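You operate a simulated robot arm through the tools that you are given. There is no shell and no other tool. Be economical: measure what you need, move in short steps, check, and stop when the job is done.

Carry out the task below with a simulated robot arm. There is one attempt and no reset: what you move stays moved.

Task
Top up the descaling bath and give it a 3-minute trial run.
Fine: fill to between the red marks before starting; when it shows DONE turn the minutes knob back to 0.

It is judged by the outcome, as a careful person would: the job done as asked, and still so three seconds after it is handed in. It fails if anything else is knocked over, pushed out of place, dropped, spilled or broken.

Robot
A 6-joint arm with a two-finger parallel gripper, fixed in place. Base frame: the origin is at the foot of the arm, x ahead of it, y to its left, z up. Readings come in m, degrees, newtons and seconds.
With the tool pointing down near the work surface it reaches from about 0.24 to 0.66 m from the base axis. Its first joint turns from -66.0 to 66.0 degrees. Payload 2.9 kg.
The TCP is the grasp point between the finger pads, 0.03 m short of the fingertips. In the tool frame z runs along the fingers and y along their closing line. The gripper opens to 0.11 m. The fingers are 0.02 m wide and 0.01 m thick; the gripper's body (0.048 by 0.112 m) begins 0.055 m behind the TCP.
Orientation is that of the tool frame in the base frame, as a unit quaternion [x, y, z, w]. With the fingers straight down and closing along the base's y, the tool's x points along the base's -x, its y along +y and its z along -z.

Tools
- The arm moves only by the tool servo_tool. Its argument "commands" is a list of rows, each an object of numbers (a shift or turn left out is 0, a gripper value left out holds the last): "claw": the opening, from 0 (shut) to 1 (fully open); "x", "y", "z": the shift along the base's x, y, z in units of 500 mm (1.0 is 500 mm); "ax", "ay", "az": the turn, a rotation vector about the base's x, y, z in units of 120 degrees (1.0 is 120 degrees). In form: [{"claw": .., "x": .., "y": .., "z": .., "ax": .., "ay": .., "az": ..}, ...]. A call has 1 to 20 rows; each row is the pose to reach, as a shift and turn from the pose commanded when the call began. A call with a number of a shift or a turn outside -1 to 1 is refused whole. A row lasts 0.2 s, in which the tool goes at most 0.05 m and 8.6 degrees; a call with a longer step from one row to the next is refused whole, and so is a gripper value outside its range. A pose out of reach is approached as far as the arm can. The call stops where the force on the tool passes 40 N (or 10 N more than at its start, if that is more) or the arm is blocked; 0.2 s more then pass. The fingers move at their own pace (about 0.108 m/s each) and stop on an object; they squeeze with about 25 N. The grip force told is the motor's: it shows also when the fingers shut on nothing. Time passes only in rows, and 0.2 s behind the last, so rows that repeat a pose let the fingers close. The reply holds the time, the measured pose of the TCP, the force on the tool along the base axes, the opening and the grip force, in the units named above and with some noise.
- Cameras (640 x 400 px; columns grow to the right, rows downward): "scene" is fixed at [0.0788, 0.4398, 1.3772]; the picture's right is [-0.71, -0.71, 0.00], its down [-0.46, 0.45, -0.77] and it looks along [0.54, -0.54, -0.64] (base axes); focal length 335 px, centre (320, 200). "wrist" rides on the gripper at [0.072, 0.017, -0.103] in the tool frame; the picture's right is [-0.23, 0.97, 0.00], its down [-0.76, -0.18, -0.62] and it looks along [-0.61, -0.14, 0.78] (tool axes); focal length 222 px, centre (320, 200). There is no depth. A picture from a camera that has moved, and an enlarged one, comes with that camera's place and axes in the base frame and with its lens.
- get_image(camera): a new picture of that camera. No time passes.
- zoom(camera, box): a new picture of the part [left, top, right, bottom] of that camera's present view, enlarged. No time passes.
- hand_in(): hands the job in; it is judged then, once.

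Work in short steps. Places have to be worked out from the pictures, the camera data and where the tool is seen: move nearer, look again, correct. Check each grasp and each placing, and mend what went wrong. You have 120 turns and 64 pictures in all, those below and enlarged ones among them. Open the gripper and draw the arm clear of the work before you hand the job in, unless the task says otherwise; then end with one line.

The tools are called after "Call:" as name(argument=value, ...) on one line, values as JSON. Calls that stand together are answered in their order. servo_tool: Moves the arm, as the interface text tells. Its arguments: {"type":"object","properties":{"commands":{"type":"array","items":{"type":"object","properties":{"claw":{"type":"number"},"x":{"type":"number"},"y":{"type":"number"},"z":{"type":"number"},"ax":{"type":"number"},"ay":{"type":"number"},"az":{"type":"number"}}}}},"required":["commands"]} The other tools are called the same way: get_image (camera) takes a picture; zoom (camera, box) takes an enlarged picture of a part of a camera's view; hand_in () hands the job in.

At the start:

```text
t: 0.0
eef_pos: [0.353, -0.1178, 1.0068]
tool_rot: [0.0, 1.0, 0.0, 0.001]
contact_force: [0.6, -0.5, -0.8]
grip_width: 0.1101
gripper_force: 0.0
```

scene: 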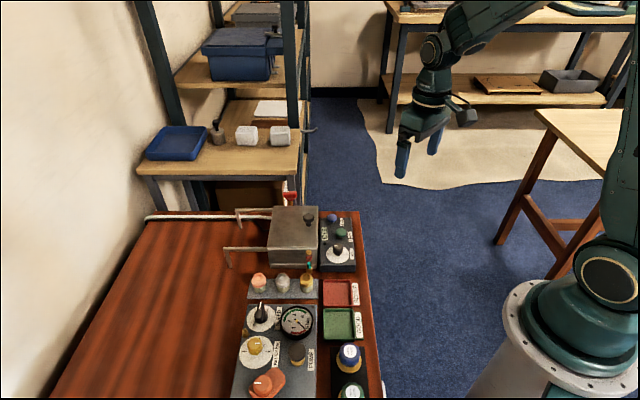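
wrist: 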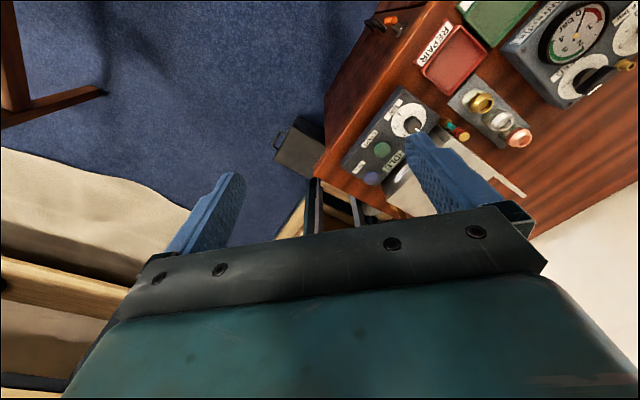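

I'll enlarge the bench in the scene view to identify the bath, knob and labels.

Call:
zoom(camera="scene", box=[220, 180, 380, 280])

Call:
zoom(camera="scene", box=[220, 270, 400, 400])

```text
4.00 times, centred on (300, 230) of scene
camera zoom: at [0.0788, 0.4398, 1.3772], right [-0.71, -0.71, 0.0], down [-0.46, 0.45, -0.77], along [0.54, -0.54, -0.64], focal length 1341 px, centre (400, 80)
```

zoom: 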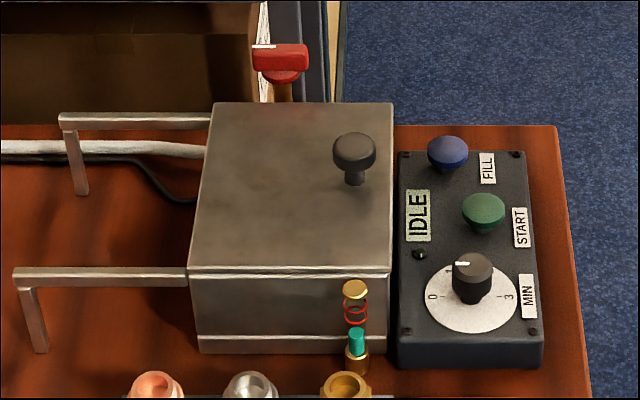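

```text
3.08 times, centred on (310, 335) of scene
camera zoom: at [0.0788, 0.4398, 1.3772], right [-0.71, -0.71, 0.0], down [-0.46, 0.45, -0.77], along [0.54, -0.54, -0.64], focal length 1032 px, centre (351, -215)
```

zoom: 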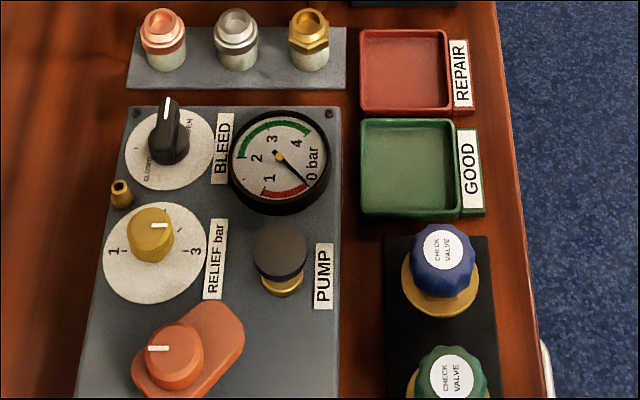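

I'll take closer looks at the timer panel and the sight tube.

Call:
zoom(camera="scene", box=[316, 210, 364, 275])

Call:
zoom(camera="scene", box=[292, 244, 324, 276])

Call:
zoom(camera="wrist", box=[320, 60, 540, 220])

```text
6.15 times, centred on (340, 242) of scene
camera zoom: at [0.0788, 0.4398, 1.3772], right [-0.71, -0.71, 0.0], down [-0.46, 0.45, -0.77], along [0.54, -0.54, -0.64], focal length 2063 px, centre (197, -62)
```

zoom: 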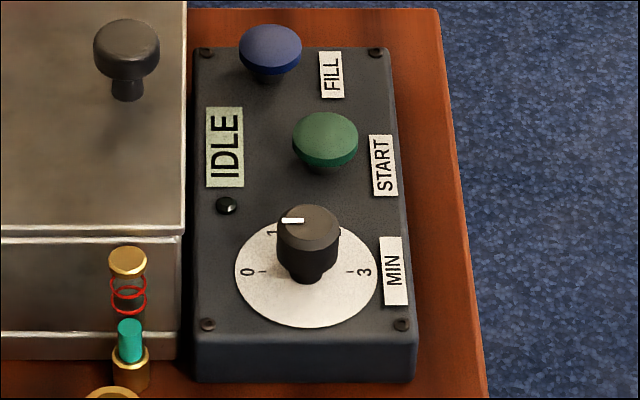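

```text
12.50 times, centred on (308, 260) of scene
camera zoom: at [0.0788, 0.4398, 1.3772], right [-0.71, -0.71, 0.0], down [-0.46, 0.45, -0.77], along [0.54, -0.54, -0.64], focal length 4191 px, centre (470, -550)
```

zoom: 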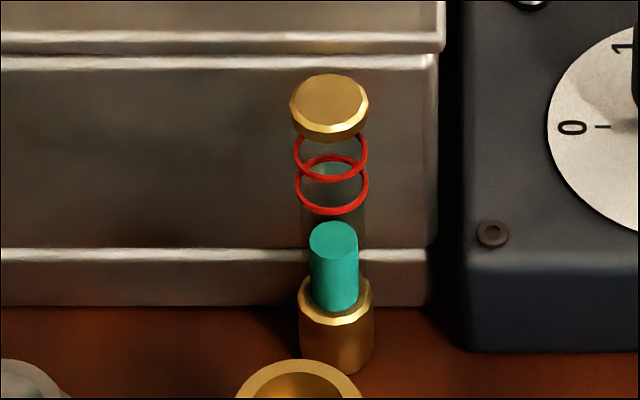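

```text
2.50 times, centred on (430, 140) of wrist
camera zoom: at [0.2815, -0.1005, 1.1103], right [0.23, 0.97, 0.0], down [0.76, -0.18, 0.62], along [0.61, -0.14, -0.78], focal length 555 px, centre (45, 350)
```

zoom: 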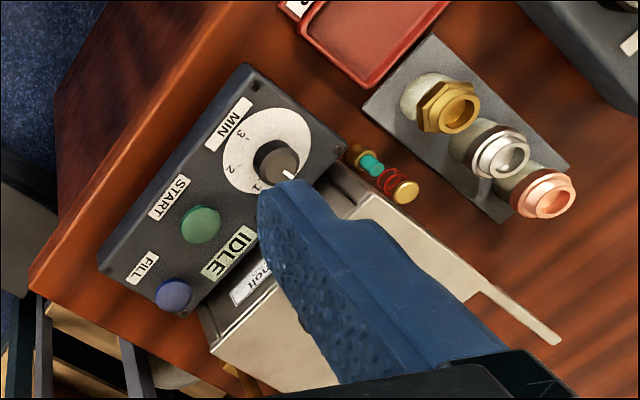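

The bath's sight tube shows the teal level well below the two red rings, and the knob is at 0. By triangulating both views, FILL is about (0.529,-0.057,0.753), START (0.474,-0.034,0.754) and the knob top (0.439,0.015,0.765). I'll shut the gripper and hover over FILL.

Call:
servo_tool(commands=[{"claw": 0, "x": 0.05, "y": 0.017, "z": -0.03}, {"x": 0.1, "y": 0.034, "z": -0.07}, {"x": 0.15, "y": 0.052, "z": -0.11}, {"x": 0.2, "y": 0.07, "z": -0.15}, {"x": 0.25, "y": 0.086, "z": -0.19}, {"x": 0.3, "y": 0.104, "z": -0.23}, {"x": 0.352, "y": 0.1216, "z": -0.28}, {"x": 0.352, "y": 0.1216, "z": -0.32}, {"x": 0.352, "y": 0.1216, "z": -0.32}])

Call:
get_image(camera="wrist")

Call:
zoom(camera="scene", box=[260, 170, 380, 280])

```text
t: 2.0
eef_pos: [0.5313, -0.0569, 0.8455]
tool_rot: [0.0, 1.0, 0.0, 0.0]
contact_force: [0.2, -1.1, 0.5]
grip_width: 0.0
gripper_force: 25.0
```

```text
56 pictures are left
camera wrist: at [0.4592, -0.0391, 0.9493], right [0.23, 0.97, 0.0], down [0.76, -0.18, 0.62], along [0.61, -0.14, -0.78], focal length 222 px, centre (320, 200)
```

wrist: 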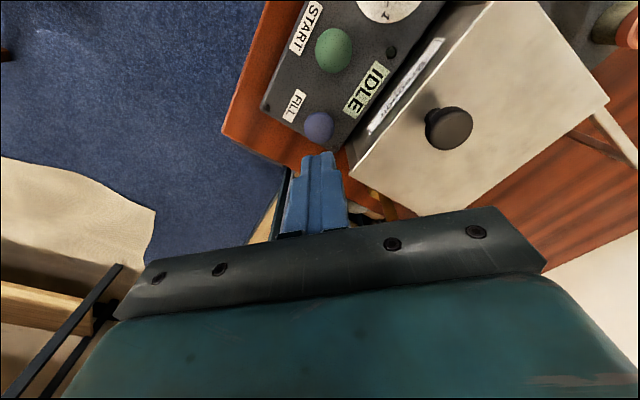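

```text
3.64 times, centred on (320, 225) of scene
camera zoom: at [0.0788, 0.4398, 1.3772], right [-0.71, -0.71, 0.0], down [-0.46, 0.45, -0.77], along [0.54, -0.54, -0.64], focal length 1219 px, centre (320, 109)
```

zoom: 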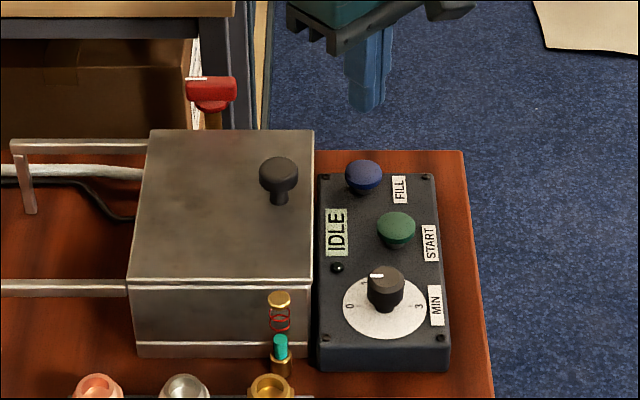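

FILL reprojects to (0.531,-0.056), directly under the tip. I'll descend to just above it and then down in millimetre steps.

Call:
servo_tool(commands=[{"z": -0.05}, {"z": -0.1}, {"z": -0.115}, {"z": -0.121}, {"z": -0.125}, {"z": -0.129}])

Call:
zoom(camera="scene", box=[290, 200, 370, 280])

```text
t: 3.4
eef_pos: [0.5296, -0.0576, 0.7814]
tool_rot: [0.0, 1.0, 0.0, -0.001]
contact_force: [-0.2, -0.3, 0.4]
grip_width: 0.0
gripper_force: 25.1
```

```text
5.00 times, centred on (330, 240) of scene
camera zoom: at [0.0787, 0.4398, 1.3772], right [-0.71, -0.71, 0.0], down [-0.46, 0.45, -0.77], along [0.54, -0.54, -0.64], focal length 1676 px, centre (270, 0)
```

zoom: 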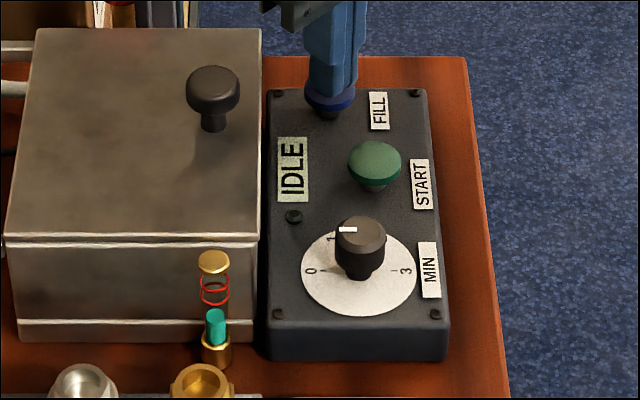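

The tip is centred on the blue button but shows no force yet. I'll keep pressing in small steps.

Call:
servo_tool(commands=[{"z": -0.002}, {"z": -0.004}, {"z": -0.006}, {"z": -0.008}])

Call:
zoom(camera="scene", box=[290, 200, 370, 280])

```text
t: 4.4
eef_pos: [0.5299, -0.0569, 0.7775]
tool_rot: [0.0, 1.0, 0.0, 0.0]
contact_force: [1.1, 1.1, 2.5]
grip_width: 0.0003
gripper_force: 25.3
```

```text
5.00 times, centred on (330, 240) of scene
camera zoom: at [0.0788, 0.4398, 1.3772], right [-0.71, -0.71, 0.0], down [-0.46, 0.45, -0.77], along [0.54, -0.54, -0.64], focal length 1676 px, centre (270, 0)
```

zoom: 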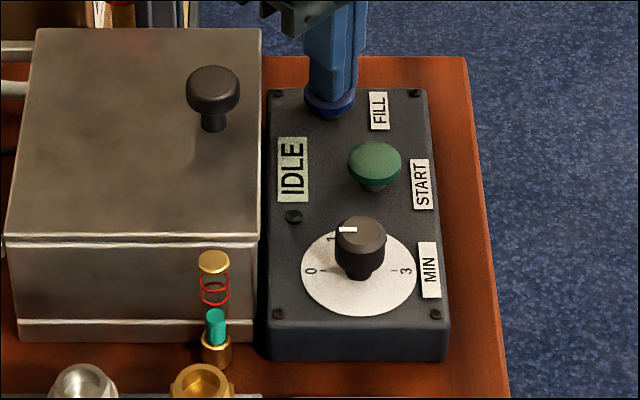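

Contact is just made at 2.5 N, with the level unchanged. I'll press further.

Call:
servo_tool(commands=[{"z": -0.002}, {"z": -0.004}, {"z": -0.006}])

Call:
zoom(camera="scene", box=[290, 200, 370, 280])

```text
t: 5.2
eef_pos: [0.5297, -0.0577, 0.7752]
tool_rot: [0.001, 1.0, 0.001, 0.0]
contact_force: [0.9, 1.2, 5.0]
grip_width: 0.0
gripper_force: 24.6
```

```text
5.00 times, centred on (330, 240) of scene
camera zoom: at [0.0787, 0.4398, 1.3772], right [-0.71, -0.71, 0.0], down [-0.46, 0.45, -0.77], along [0.54, -0.54, -0.64], focal length 1676 px, centre (270, 0)
```

zoom: 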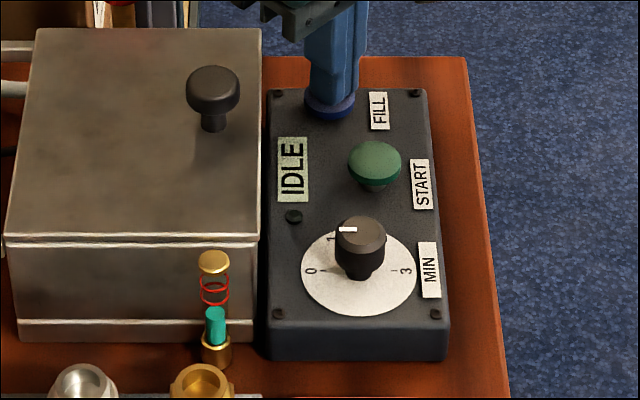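

The teal top may have risen a pixel or two. I'll press one more millimetre, hold briefly, and check.

Call:
servo_tool(commands=[{"z": -0.002}, {"z": -0.003}, {"z": -0.003}])

Call:
zoom(camera="scene", box=[292, 244, 324, 276])

```text
t: 6.0
eef_pos: [0.5289, -0.0577, 0.774]
tool_rot: [0.0, 1.0, 0.0, 0.0]
contact_force: [-3.4, 1.6, 10.5]
grip_width: 0.0
gripper_force: 25.1
```

```text
12.50 times, centred on (308, 260) of scene
camera zoom: at [0.0785, 0.4398, 1.3772], right [-0.71, -0.71, 0.0], down [-0.46, 0.45, -0.77], along [0.54, -0.54, -0.64], focal length 4191 px, centre (470, -550)
```

zoom: 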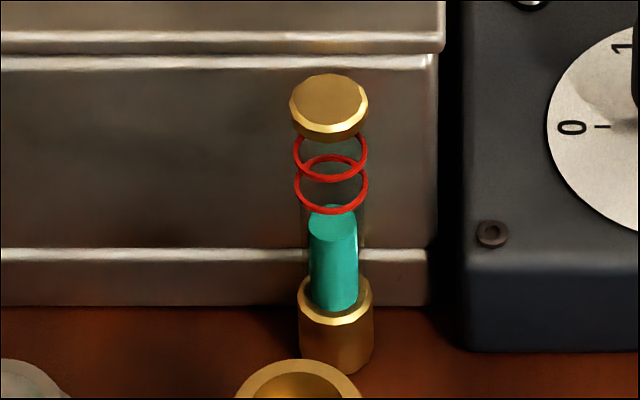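

The level is rising: teal top centre went from 240 to 223 px, and the target is about 169 (ring centres near 184 and 154). I'll hold for about 1 s and measure the rate.

Call:
servo_tool(commands=[{"z": 0}, {"z": 0}, {"z": 0}, {"z": 0}])

Call:
zoom(camera="scene", box=[292, 244, 324, 276])

```text
t: 7.0
eef_pos: [0.5284, -0.0584, 0.7742]
tool_rot: [-0.001, 1.0, 0.0, 0.0]
contact_force: [-4.6, 0.3, 12.2]
grip_width: 0.0002
gripper_force: 25.0
```

```text
12.50 times, centred on (308, 260) of scene
camera zoom: at [0.0785, 0.4398, 1.3772], right [-0.71, -0.71, 0.0], down [-0.46, 0.45, -0.77], along [0.54, -0.54, -0.64], focal length 4191 px, centre (470, -550)
```

zoom: 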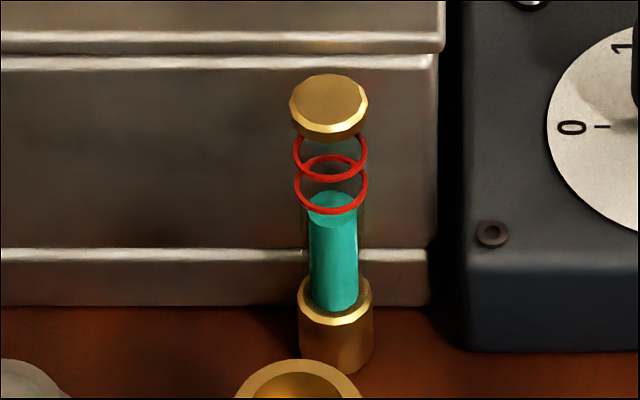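

The rate is about 14 px/s and roughly 40 px remain. I'll hold 2.0 s more and check again.

Call:
servo_tool(commands=[{"z": 0}, {"z": 0}, {"z": 0}, {"z": 0}, {"z": 0}, {"z": 0}, {"z": 0}, {"z": 0}, {"z": 0}])

Call:
zoom(camera="scene", box=[292, 244, 324, 276])

```text
t: 9.0
eef_pos: [0.5295, -0.0573, 0.774]
tool_rot: [0.0, 1.0, 0.0, 0.001]
contact_force: [-3.4, -1.1, 12.1]
grip_width: 0.0
gripper_force: 24.8
```

```text
12.50 times, centred on (308, 260) of scene
camera zoom: at [0.0785, 0.4398, 1.3773], right [-0.71, -0.71, 0.0], down [-0.46, 0.45, -0.77], along [0.54, -0.54, -0.64], focal length 4191 px, centre (470, -550)
```

zoom: 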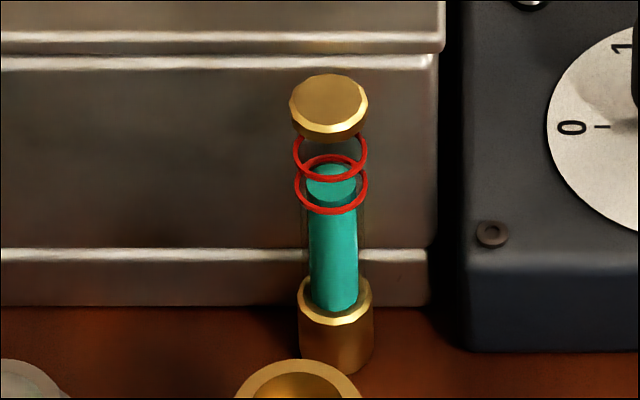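

The surface is now level with the lower ring. I'll hold about 0.8 s more, then lift off quickly in the same call.

Call:
servo_tool(commands=[{"z": 0}, {"z": 0}, {"z": 0}, {"z": 0}, {"z": 0.06}, {"z": 0.12}, {"z": 0.14}])

Call:
zoom(camera="scene", box=[292, 244, 324, 276])

```text
t: 10.6
eef_pos: [0.5296, -0.0574, 0.8434]
tool_rot: [0.0, 1.0, 0.0, -0.001]
contact_force: [0.4, -0.2, -0.3]
grip_width: 0.0
gripper_force: 25.4
```

```text
12.50 times, centred on (308, 260) of scene
camera zoom: at [0.0788, 0.4398, 1.3772], right [-0.71, -0.71, 0.0], down [-0.46, 0.45, -0.77], along [0.54, -0.54, -0.64], focal length 4191 px, centre (470, -550)
```

zoom: 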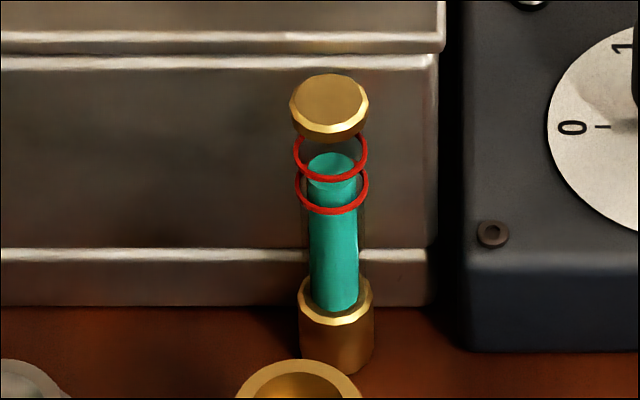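

The surface is centred between the red rings. Next I'll go above the minutes knob with the gripper part open and yaw turned +90°, so I have 180° of clockwise travel.

Call:
servo_tool(commands=[{"claw": 0.42, "z": 0.05, "az": 0.07}, {"x": -0.05, "y": 0.04, "z": 0.07, "az": 0.14}, {"x": -0.1, "y": 0.08, "z": 0.07, "az": 0.21}, {"x": -0.15, "y": 0.12, "z": 0.07, "az": 0.28}, {"x": -0.181, "y": 0.144, "z": 0.07, "az": 0.35}, {"x": -0.181, "y": 0.144, "z": 0.07, "az": 0.42}, {"x": -0.181, "y": 0.144, "z": 0.07, "az": 0.49}, {"x": -0.181, "y": 0.144, "z": 0.07, "az": 0.56}, {"x": -0.181, "y": 0.144, "z": 0.07, "az": 0.63}, {"x": -0.181, "y": 0.144, "z": 0.07, "az": 0.7}, {"x": -0.181, "y": 0.144, "z": 0.07, "az": 0.75}, {"x": -0.181, "y": 0.144, "z": 0.07, "az": 0.75}])

Call:
get_image(camera="wrist")

Call:
zoom(camera="scene", box=[280, 180, 380, 280])

```text
t: 13.2
eef_pos: [0.4391, 0.014, 0.8781]
tool_rot: [0.708, -0.706, 0.0, 0.0]
contact_force: [-0.5, -0.5, -0.4]
grip_width: 0.0461
gripper_force: 0.1
```

```text
47 pictures are left
camera wrist: at [0.4227, -0.057, 0.9826], right [-0.97, 0.23, 0.0], down [0.18, 0.76, 0.62], along [0.14, 0.61, -0.78], focal length 222 px, centre (320, 200)
```

wrist: 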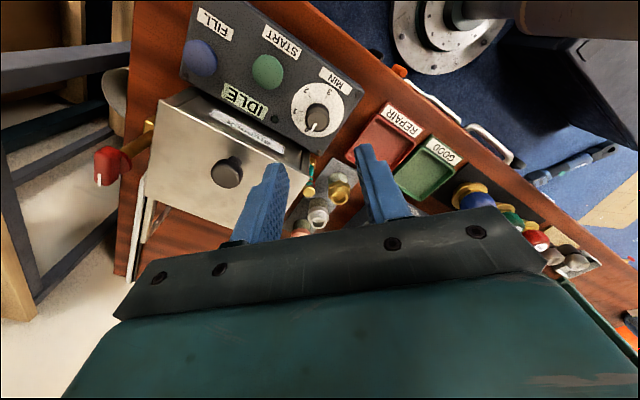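

```text
4.00 times, centred on (330, 230) of scene
camera zoom: at [0.0788, 0.4398, 1.3772], right [-0.71, -0.71, 0.0], down [-0.46, 0.45, -0.77], along [0.54, -0.54, -0.64], focal length 1341 px, centre (280, 80)
```

zoom: 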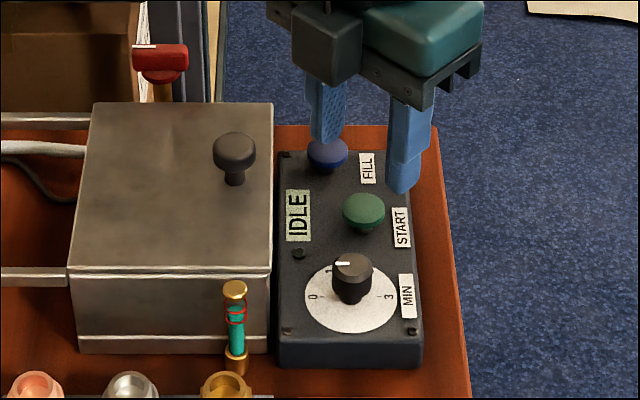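

I'll zoom the wrist view on the knob to refine its centre and mark direction.

Call:
zoom(camera="wrist", box=[270, 70, 370, 150])

```text
5.00 times, centred on (320, 110) of wrist
camera zoom: at [0.4227, -0.057, 0.9826], right [-0.97, 0.23, 0.0], down [0.18, 0.76, 0.62], along [0.14, 0.61, -0.78], focal length 1111 px, centre (320, 650)
```

zoom: 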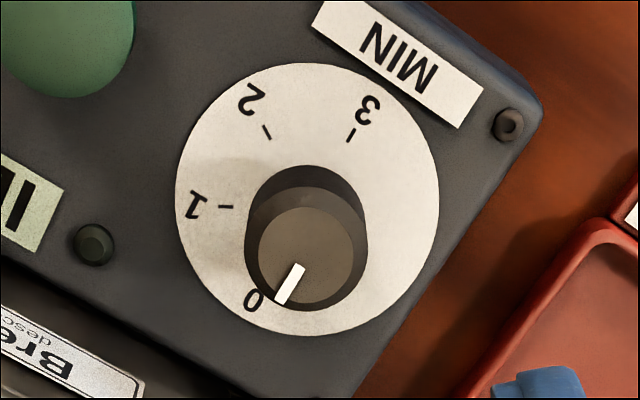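

The knob centre is at about (0.441,0.015), the mark is at 0, and 0→3 is 180° clockwise. I'll descend with the fingers straddling it and grip.

Call:
servo_tool(commands=[{"x": 0.004, "y": 0.002, "z": -0.06}, {"x": 0.004, "y": 0.002, "z": -0.12}, {"x": 0.004, "y": 0.002, "z": -0.17}, {"x": 0.004, "y": 0.002, "z": -0.2}, {"x": 0.004, "y": 0.002, "z": -0.2}])

Call:
zoom(camera="scene", box=[290, 200, 380, 280])

```text
t: 14.4
eef_pos: [0.4423, 0.0146, 0.7771]
tool_rot: [-0.707, 0.707, 0.0, -0.001]
contact_force: [-0.1, 0.1, 0.7]
grip_width: 0.0462
gripper_force: 0.1
```

```text
5.00 times, centred on (335, 240) of scene
camera zoom: at [0.0788, 0.4398, 1.3772], right [-0.71, -0.71, 0.0], down [-0.46, 0.45, -0.77], along [0.54, -0.54, -0.64], focal length 1676 px, centre (245, 0)
```

zoom: 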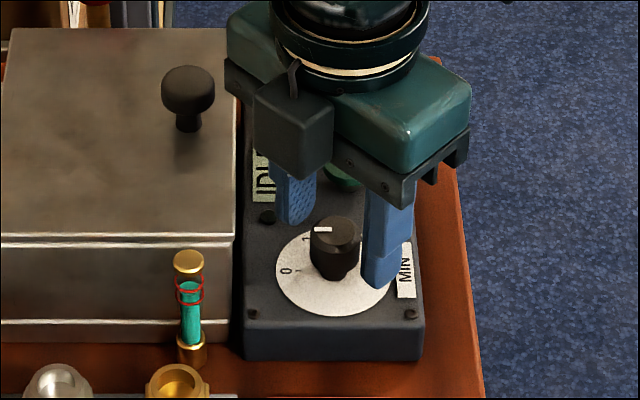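

The knob sits midway between the fingers, so I'll close on it.

Call:
servo_tool(commands=[{"claw": 0}, {"claw": 0}, {"claw": 0}])

```text
t: 15.2
eef_pos: [0.4429, 0.0144, 0.7784]
tool_rot: [-0.707, 0.707, 0.0, 0.0]
contact_force: [5.4, -0.2, -7.7]
grip_width: 0.0242
gripper_force: 45.1
```

The knob is gripped at 24 mm. I'll turn clockwise 90° and look.

Call:
servo_tool(commands=[{"az": -0.0625}, {"az": -0.125}, {"az": -0.1875}, {"az": -0.25}, {"az": -0.3125}, {"az": -0.375}, {"az": -0.4375}, {"az": -0.5}, {"az": -0.5625}, {"az": -0.625}, {"az": -0.6875}, {"az": -0.75}, {"az": -0.75}])

Call:
zoom(camera="scene", box=[290, 200, 380, 280])

```text
t: 18.0
eef_pos: [0.4417, 0.0149, 0.7784]
tool_rot: [0.002, 1.0, 0.001, -0.001]
contact_force: [13.1, -4.0, -20.7]
grip_width: 0.0245
gripper_force: 44.5
```

```text
5.00 times, centred on (335, 240) of scene
camera zoom: at [0.0793, 0.4397, 1.3772], right [-0.71, -0.71, 0.0], down [-0.46, 0.45, -0.77], along [0.54, -0.54, -0.64], focal length 1676 px, centre (245, 0)
```

zoom: 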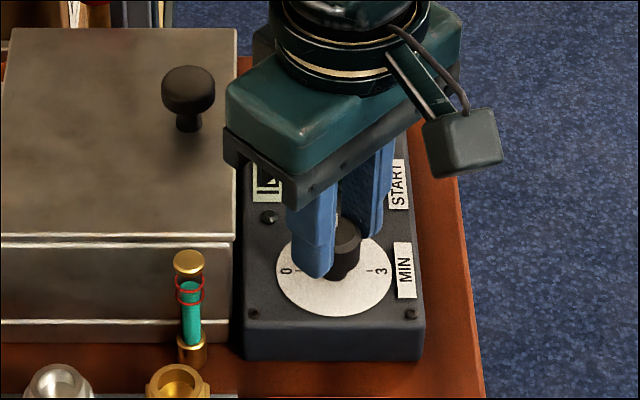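

The mark has gone about halfway. I'll continue the other 90°, easing +1 mm in x and -1 mm in z to relieve the side load.

Call:
servo_tool(commands=[{"x": 0.002, "z": -0.003}, {"x": 0.002, "z": -0.003, "az": -0.0625}, {"x": 0.002, "z": -0.003, "az": -0.125}, {"x": 0.002, "z": -0.003, "az": -0.1875}, {"x": 0.002, "z": -0.003, "az": -0.25}, {"x": 0.002, "z": -0.003, "az": -0.3125}, {"x": 0.002, "z": -0.003, "az": -0.375}, {"x": 0.002, "z": -0.003, "az": -0.4375}, {"x": 0.002, "z": -0.003, "az": -0.5}, {"x": 0.002, "z": -0.003, "az": -0.5625}, {"x": 0.002, "z": -0.003, "az": -0.625}, {"x": 0.002, "z": -0.003, "az": -0.6875}, {"x": 0.002, "z": -0.003, "az": -0.75}, {"x": 0.002, "z": -0.003, "az": -0.75}])

Call:
zoom(camera="scene", box=[290, 200, 380, 280])

```text
t: 19.9
eef_pos: [0.4417, 0.0166, 0.7772]
tool_rot: [0.462, 0.887, 0.0, -0.001]
contact_force: [-2.1, 0.5, 7.9]
grip_width: 0.0245
gripper_force: 44.6
stopped in row 9: the force on the tool passed its limit (the readings are from after the stop); the commanded pose is now the measured one
```

```text
5.00 times, centred on (335, 240) of scene
camera zoom: at [0.0787, 0.4398, 1.3772], right [-0.71, -0.71, 0.0], down [-0.46, 0.45, -0.77], along [0.54, -0.54, -0.64], focal length 1676 px, centre (245, 0)
```

zoom: 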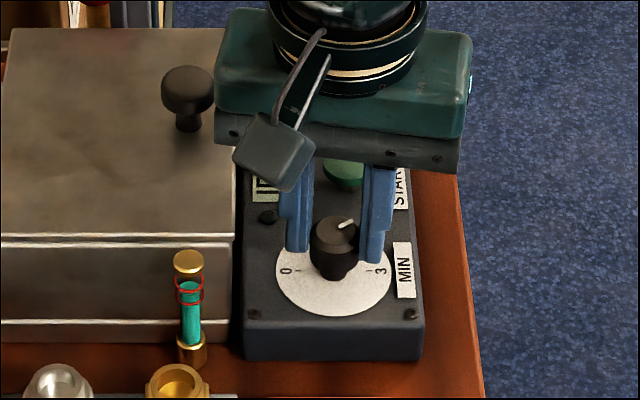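

The force limit tripped at -55° yaw and the mark is near 2.5. Loads are now relieved, so I'll continue the last 35°.

Call:
servo_tool(commands=[{"az": -0.05}, {"az": -0.1}, {"az": -0.15}, {"az": -0.2}, {"az": -0.25}, {"az": -0.292}, {"az": -0.292}])

Call:
zoom(camera="scene", box=[310, 230, 370, 275])

```text
t: 21.5
eef_pos: [0.4423, 0.0161, 0.7788]
tool_rot: [0.708, 0.706, 0.002, -0.002]
contact_force: [-4.8, 4.6, 23.2]
grip_width: 0.0245
gripper_force: 44.9
```

```text
8.89 times, centred on (340, 252) of scene
camera zoom: at [0.0783, 0.4399, 1.3772], right [-0.71, -0.71, 0.0], down [-0.46, 0.45, -0.77], along [0.54, -0.54, -0.64], focal length 2980 px, centre (142, -267)
```

zoom: 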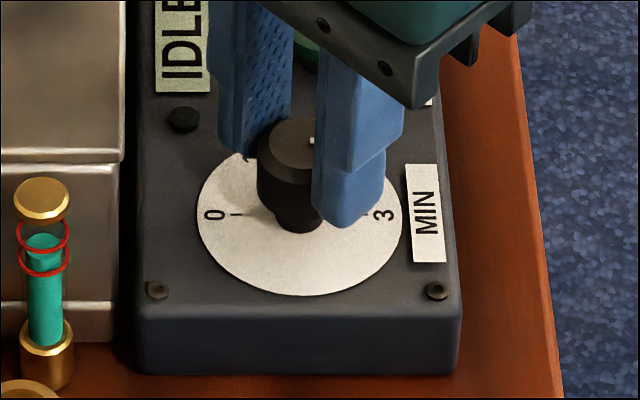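

The turn reached 180° in total. I'll release, lift, and read the dial.

Call:
servo_tool(commands=[{"claw": 0.42}, {"claw": 0.42}, {"claw": 0.42}, {"z": 0.05}, {"z": 0.13}, {"z": 0.2}, {"z": 0.2}])

Call:
zoom(camera="scene", box=[310, 210, 370, 275])

Call:
get_image(camera="wrist")

```text
t: 23.1
eef_pos: [0.4438, 0.0144, 0.878]
tool_rot: [0.708, 0.706, 0.001, -0.001]
contact_force: [-0.6, -0.2, -0.5]
grip_width: 0.0462
gripper_force: 0.0
```

```text
6.15 times, centred on (340, 242) of scene
camera zoom: at [0.0788, 0.4398, 1.3772], right [-0.71, -0.71, 0.0], down [-0.46, 0.45, -0.77], along [0.54, -0.54, -0.64], focal length 2063 px, centre (197, -62)
```

zoom: 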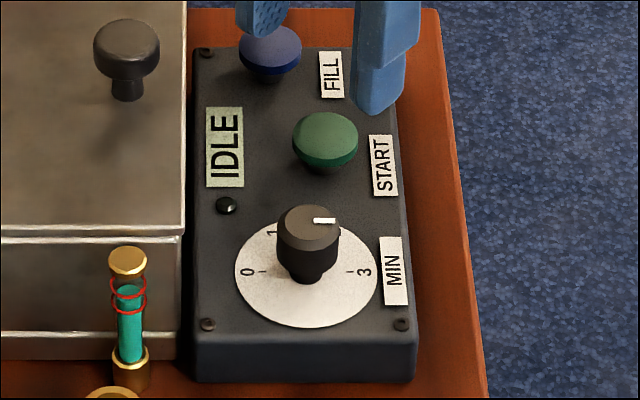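

```text
39 pictures are left
camera wrist: at [0.4595, 0.0883, 0.9809], right [0.97, -0.23, 0.0], down [-0.18, -0.76, 0.62], along [-0.14, -0.6, -0.78], focal length 222 px, centre (320, 200)
```

wrist: 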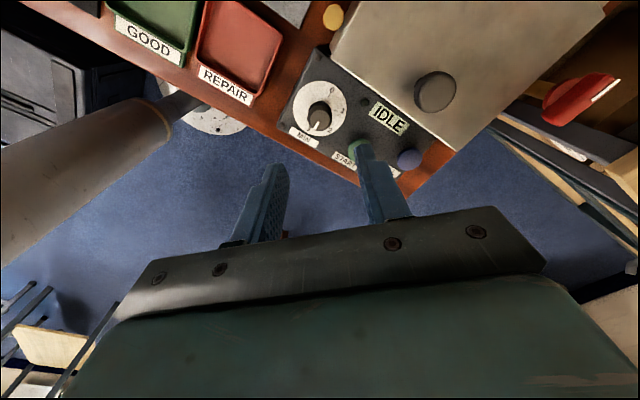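

The mark looks to be on 3. I'll verify from the wrist camera close up.

Call:
zoom(camera="wrist", box=[280, 70, 380, 160])

```text
4.44 times, centred on (330, 115) of wrist
camera zoom: at [0.4595, 0.0883, 0.9809], right [0.97, -0.23, 0.0], down [-0.18, -0.76, 0.62], along [-0.14, -0.6, -0.78], focal length 987 px, centre (276, 578)
```

zoom: 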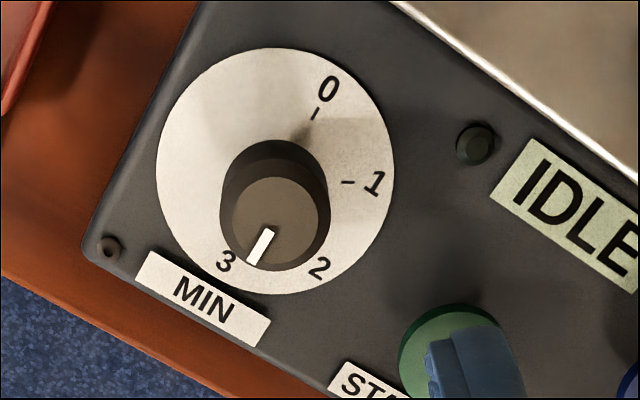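

The mark lies on 3, an exact 180° from its start. Now I'll shut the fingers and move over START at (0.4755,-0.0335).

Call:
servo_tool(commands=[{"claw": 0}, {"x": 0.03, "y": -0.048, "claw": 0}, {"x": 0.063, "y": -0.096}, {"x": 0.063, "y": -0.096, "z": -0.06}, {"x": 0.063, "y": -0.096, "z": -0.12}, {"x": 0.063, "y": -0.096, "z": -0.16}, {"x": 0.063, "y": -0.096, "z": -0.18}, {"x": 0.063, "y": -0.096, "z": -0.185}])

Call:
zoom(camera="scene", box=[300, 200, 380, 280])

```text
t: 24.9
eef_pos: [0.4736, -0.0314, 0.7857]
tool_rot: [0.708, 0.706, 0.002, -0.001]
contact_force: [0.1, -0.3, -0.5]
grip_width: 0.0
gripper_force: 25.4
```

```text
5.00 times, centred on (340, 240) of scene
camera zoom: at [0.0788, 0.4398, 1.3772], right [-0.71, -0.71, 0.0], down [-0.46, 0.45, -0.77], along [0.54, -0.54, -0.64], focal length 1676 px, centre (220, 0)
```

zoom: 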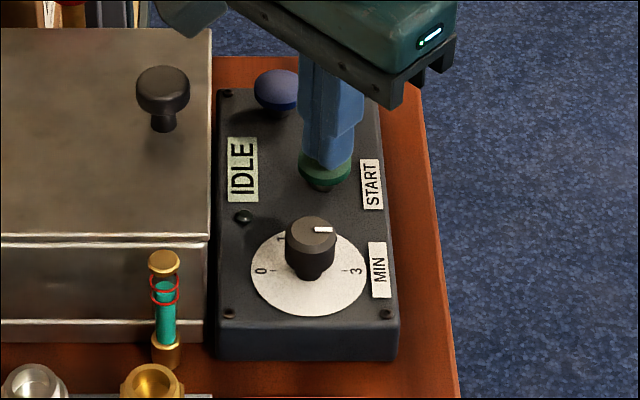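

The tip is over START with clear space around it. I'll press down to about 0.774, the depth that worked on FILL, then lift.

Call:
servo_tool(commands=[{"z": -0.008}, {"z": -0.014}, {"z": -0.018}, {"z": -0.021}, {"z": -0.024}, {"z": -0.024}])

Call:
zoom(camera="scene", box=[300, 200, 380, 280])

```text
t: 26.3
eef_pos: [0.4744, -0.0322, 0.7738]
tool_rot: [0.707, 0.707, 0.002, 0.001]
contact_force: [-3.5, 3.8, 13.8]
grip_width: 0.0
gripper_force: 24.7
```

```text
5.00 times, centred on (340, 240) of scene
camera zoom: at [0.0785, 0.4399, 1.3772], right [-0.71, -0.71, 0.0], down [-0.46, 0.45, -0.77], along [0.54, -0.54, -0.64], focal length 1676 px, centre (220, 0)
```

zoom: 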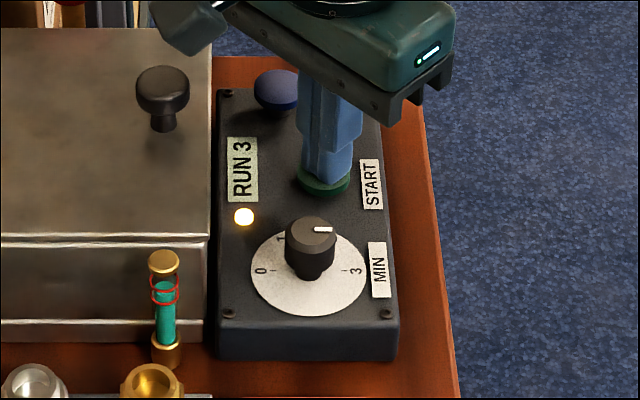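

It shows RUN 3 with the lamp lit. I'll lift off and move back above the knob to wait.

Call:
servo_tool(commands=[{"z": 0.08}, {"z": 0.16}, {"z": 0.21}, {"x": -0.032, "y": 0.048, "z": 0.21}, {"x": -0.065, "y": 0.095, "z": 0.21, "claw": 0.42}, {"x": -0.065, "y": 0.095, "z": 0.21}, {"x": -0.065, "y": 0.095, "z": 0.21}, {"x": -0.065, "y": 0.095, "z": 0.21}, {"x": -0.065, "y": 0.095, "z": 0.21}, {"x": -0.065, "y": 0.095, "z": 0.21}, {"x": -0.065, "y": 0.095, "z": 0.21}, {"x": -0.065, "y": 0.095, "z": 0.21}, {"x": -0.065, "y": 0.095, "z": 0.21}, {"x": -0.065, "y": 0.095, "z": 0.21}, {"x": -0.065, "y": 0.095, "z": 0.21}, {"x": -0.065, "y": 0.095, "z": 0.21}, {"x": -0.065, "y": 0.095, "z": 0.21}, {"x": -0.065, "y": 0.095, "z": 0.21}, {"x": -0.065, "y": 0.095, "z": 0.21}, {"x": -0.065, "y": 0.095, "z": 0.21}])

Call:
zoom(camera="scene", box=[300, 200, 380, 280])

```text
t: 30.5
eef_pos: [0.4415, 0.0143, 0.8781]
tool_rot: [0.708, 0.706, 0.002, -0.001]
contact_force: [0.4, -0.2, -0.3]
grip_width: 0.0463
gripper_force: 0.0
```

```text
5.00 times, centred on (340, 240) of scene
camera zoom: at [0.0788, 0.4398, 1.3772], right [-0.71, -0.71, 0.0], down [-0.46, 0.45, -0.77], along [0.54, -0.54, -0.64], focal length 1676 px, centre (220, 0)
```

zoom: 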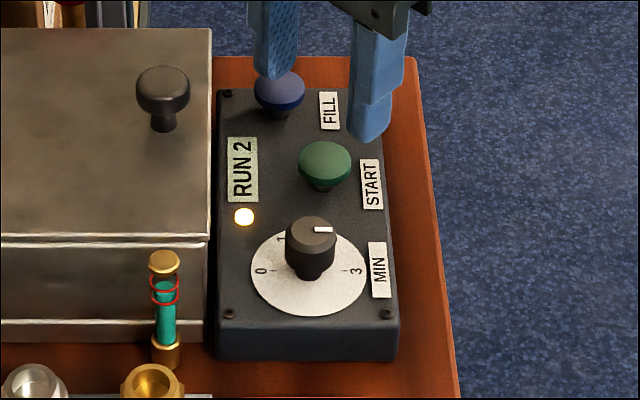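

It shows RUN 2 after about 4 s, so the minutes run accelerated. I'll wait another 4 s.

Call:
servo_tool(commands=[{"z": 0}, {"z": 0}, {"z": 0}, {"z": 0}, {"z": 0}, {"z": 0}, {"z": 0}, {"z": 0}, {"z": 0}, {"z": 0}, {"z": 0}, {"z": 0}, {"z": 0}, {"z": 0}, {"z": 0}, {"z": 0}, {"z": 0}, {"z": 0}, {"z": 0}, {"z": 0}])

Call:
zoom(camera="scene", box=[300, 200, 380, 280])

```text
t: 34.7
eef_pos: [0.4401, 0.015, 0.8775]
tool_rot: [0.708, 0.706, 0.002, -0.001]
contact_force: [0.4, 0.2, 0.1]
grip_width: 0.0464
gripper_force: 0.1
```

```text
5.00 times, centred on (340, 240) of scene
camera zoom: at [0.0788, 0.4398, 1.3772], right [-0.71, -0.71, 0.0], down [-0.46, 0.45, -0.77], along [0.54, -0.54, -0.64], focal length 1676 px, centre (220, 0)
```

zoom: 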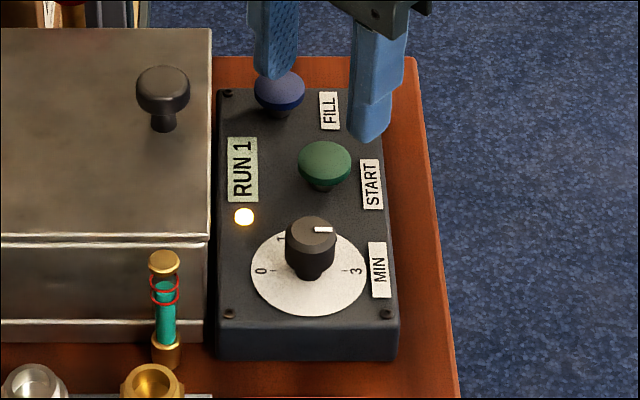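

It's at RUN 1, so I'll wait another 4 s.

Call:
servo_tool(commands=[{"z": 0}, {"z": 0}, {"z": 0}, {"z": 0}, {"z": 0}, {"z": 0}, {"z": 0}, {"z": 0}, {"z": 0}, {"z": 0}, {"z": 0}, {"z": 0}, {"z": 0}, {"z": 0}, {"z": 0}, {"z": 0}, {"z": 0}, {"z": 0}, {"z": 0}, {"z": 0}])

Call:
zoom(camera="scene", box=[300, 200, 380, 280])

```text
t: 38.9
eef_pos: [0.4406, 0.0154, 0.8777]
tool_rot: [0.708, 0.706, 0.002, -0.001]
contact_force: [0.1, 0.4, -0.1]
grip_width: 0.046
gripper_force: 0.1
```

```text
5.00 times, centred on (340, 240) of scene
camera zoom: at [0.0788, 0.4398, 1.3772], right [-0.71, -0.71, 0.0], down [-0.46, 0.45, -0.77], along [0.54, -0.54, -0.64], focal length 1676 px, centre (220, 0)
```

zoom: 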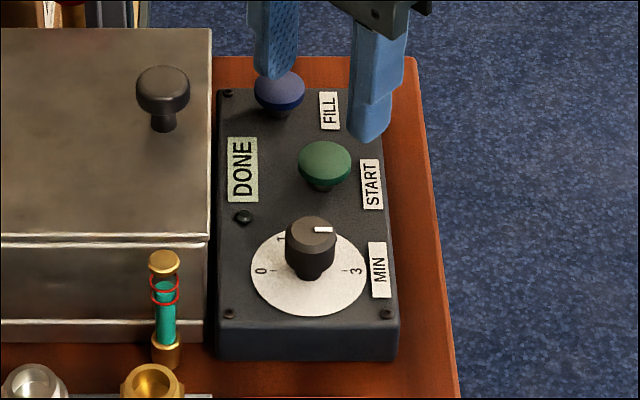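

It shows DONE. I'll descend onto the knob and grip it at -90° yaw.

Call:
servo_tool(commands=[{"x": 0.002, "z": -0.06}, {"x": 0.002, "z": -0.12}, {"x": 0.002, "z": -0.17}, {"x": 0.002, "z": -0.2}, {"x": 0.002, "z": -0.2}, {"x": 0.002, "z": -0.2, "claw": 0}, {"x": 0.002, "z": -0.2}, {"x": 0.002, "z": -0.2}, {"x": 0.002, "z": -0.2}])

```text
t: 40.9
eef_pos: [0.4422, 0.0166, 0.7777]
tool_rot: [0.708, 0.706, 0.002, 0.0]
contact_force: [6.0, -0.6, -12.6]
grip_width: 0.0244
gripper_force: 45.1
```

The knob is gripped at 24 mm. I'll turn counter-clockwise in stages of 45°.

Call:
servo_tool(commands=[{"az": 0.0625}, {"az": 0.125}, {"az": 0.1875}, {"az": 0.25}, {"az": 0.3125}, {"az": 0.375}, {"az": 0.375}])

```text
t: 42.5
eef_pos: [0.4415, 0.0156, 0.7789]
tool_rot: [0.384, 0.923, 0.001, -0.001]
contact_force: [2.5, 7.9, -25.2]
grip_width: 0.0245
gripper_force: 45.2
```

The turn is following well at 45°. I'll continue another 45°.

Call:
servo_tool(commands=[{"az": 0.0625}, {"az": 0.125}, {"az": 0.1875}, {"az": 0.25}, {"az": 0.3125}, {"az": 0.375}, {"az": 0.375}])

```text
t: 44.1
eef_pos: [0.4411, 0.0154, 0.7784]
tool_rot: [0.001, 1.0, 0.001, -0.003]
contact_force: [-2.7, 4.4, -18.5]
grip_width: 0.0247
gripper_force: 45.0
```

It's halfway, with load steady. I'll continue another 45°.

Call:
servo_tool(commands=[{"az": 0.0625}, {"az": 0.125}, {"az": 0.1875}, {"az": 0.25}, {"az": 0.3125}, {"az": 0.375}, {"az": 0.375}])

Call:
zoom(camera="scene", box=[300, 200, 380, 280])

```text
t: 45.7
eef_pos: [0.4419, 0.0155, 0.7779]
tool_rot: [-0.381, 0.925, -0.001, -0.003]
contact_force: [-6.5, -5.5, -24.9]
grip_width: 0.0243
gripper_force: 45.3
```

```text
5.00 times, centred on (340, 240) of scene
camera zoom: at [0.079, 0.4397, 1.3772], right [-0.71, -0.71, 0.0], down [-0.46, 0.45, -0.77], along [0.54, -0.54, -0.64], focal length 1676 px, centre (220, 0)
```

zoom: 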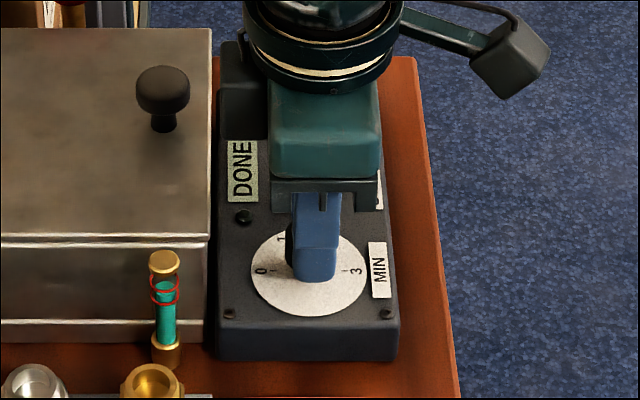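

Now the final 45° to bring the mark to 0.

Call:
servo_tool(commands=[{"az": 0.0625}, {"az": 0.125}, {"az": 0.1875}, {"az": 0.25}, {"az": 0.3125}, {"az": 0.378}, {"az": 0.378}])

Call:
zoom(camera="scene", box=[310, 230, 370, 275])

```text
t: 47.3
eef_pos: [0.4429, 0.0147, 0.7777]
tool_rot: [0.709, -0.706, 0.001, 0.002]
contact_force: [0.4, -13.4, -29.7]
grip_width: 0.0245
gripper_force: 45.0
```

```text
8.89 times, centred on (340, 252) of scene
camera zoom: at [0.0792, 0.4395, 1.3773], right [-0.71, -0.71, 0.0], down [-0.46, 0.45, -0.77], along [0.54, -0.54, -0.64], focal length 2980 px, centre (142, -267)
```

zoom: 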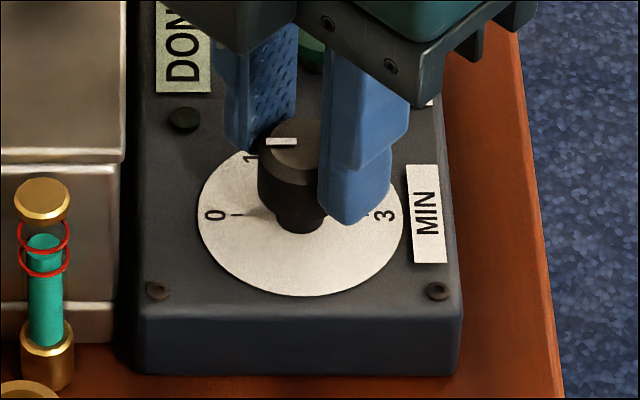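

The mark points to 0. I'll release, lift, and draw clear.

Call:
servo_tool(commands=[{"claw": 0.42}, {"claw": 0.42}, {"claw": 0.42}, {"z": 0.05}, {"z": 0.13}, {"z": 0.2}, {"z": 0.28}, {"z": 0.36, "y": -0.05}, {"z": 0.42, "y": -0.12}, {"z": 0.42, "y": -0.2}, {"z": 0.42, "y": -0.28, "claw": 1}, {"z": 0.42, "y": -0.28}])

Call:
zoom(camera="scene", box=[290, 200, 380, 280])

Call:
get_image(camera="scene")

```text
t: 49.9
eef_pos: [0.4412, -0.1246, 0.9872]
tool_rot: [0.708, -0.706, 0.0, 0.001]
contact_force: [0.2, 0.0, 0.6]
grip_width: 0.1098
gripper_force: 0.0
```

```text
5.00 times, centred on (335, 240) of scene
camera zoom: at [0.0788, 0.4398, 1.3772], right [-0.71, -0.71, 0.0], down [-0.46, 0.45, -0.77], along [0.54, -0.54, -0.64], focal length 1676 px, centre (245, 0)
```

zoom: 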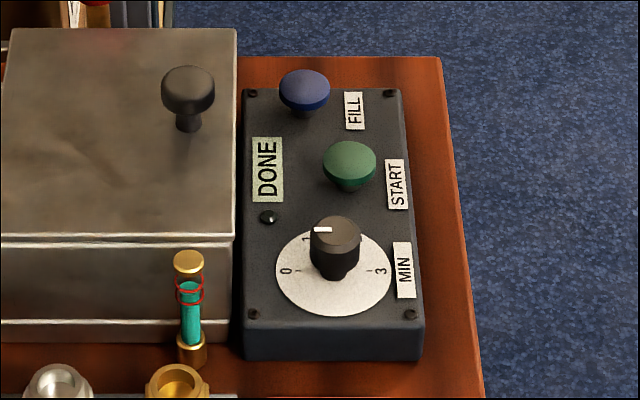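

```text
29 pictures are left
```

scene: 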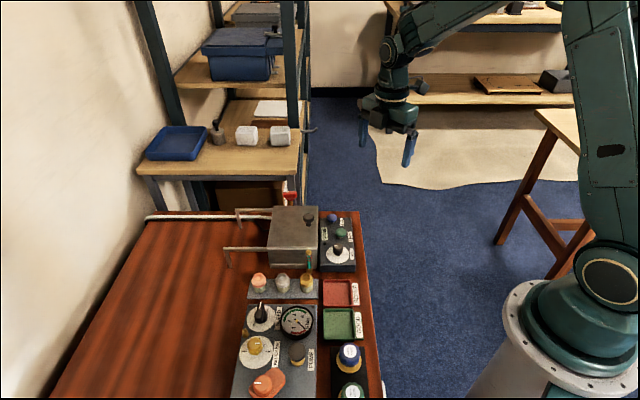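

I'll compare the knob with its original 0 appearance and check the final level.

Call:
zoom(camera="scene", box=[325, 235, 353, 265])

Call:
zoom(camera="scene", box=[292, 244, 324, 276])

Call:
zoom(camera="scene", box=[316, 210, 364, 275])

```text
13.33 times, centred on (339, 250) of scene
camera zoom: at [0.0788, 0.4398, 1.3772], right [-0.71, -0.71, 0.0], down [-0.46, 0.45, -0.77], along [0.54, -0.54, -0.64], focal length 4470 px, centre (67, -467)
```

zoom: 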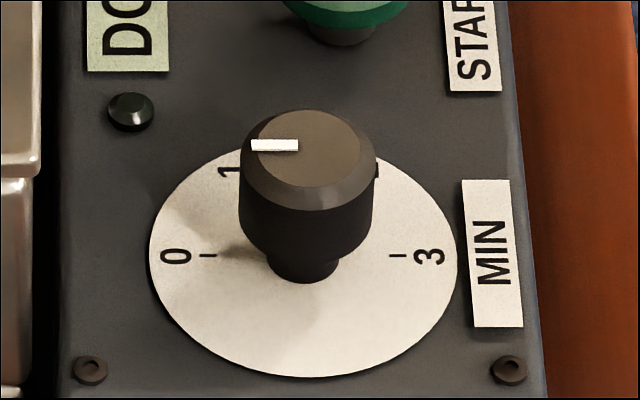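

```text
12.50 times, centred on (308, 260) of scene
camera zoom: at [0.0788, 0.4398, 1.3772], right [-0.71, -0.71, 0.0], down [-0.46, 0.45, -0.77], along [0.54, -0.54, -0.64], focal length 4191 px, centre (470, -550)
```

zoom: 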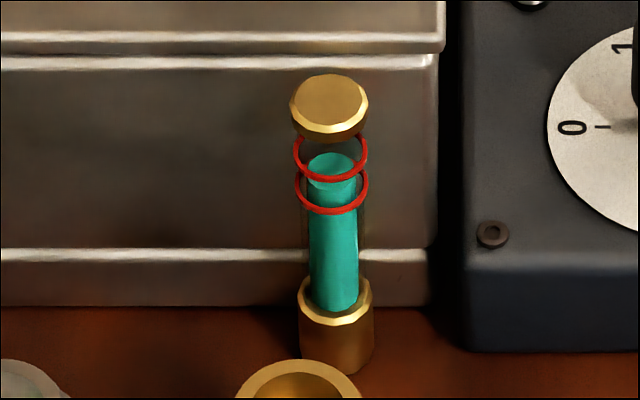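

```text
6.15 times, centred on (340, 242) of scene
camera zoom: at [0.0788, 0.4398, 1.3772], right [-0.71, -0.71, 0.0], down [-0.46, 0.45, -0.77], along [0.54, -0.54, -0.64], focal length 2063 px, centre (197, -62)
```

zoom: 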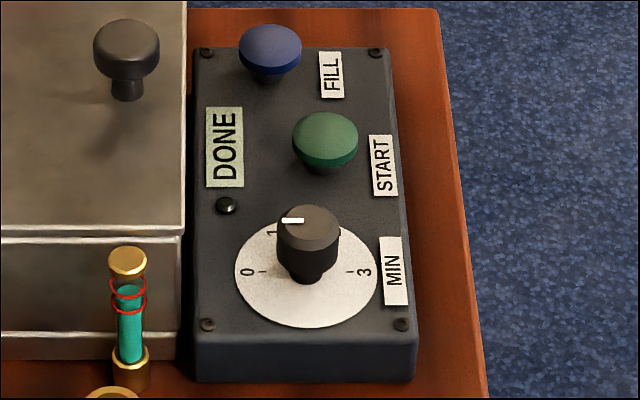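

The knob matches its original 0 position, the level is between the marks, the display shows DONE, and the arm is clear. I'll hand in.

Call:
hand_in()

```text
The job is handed in.
```

The descaling bath is filled to between the red marks, the 3-minute trial ran through to DONE, and the minutes knob is back at 0.
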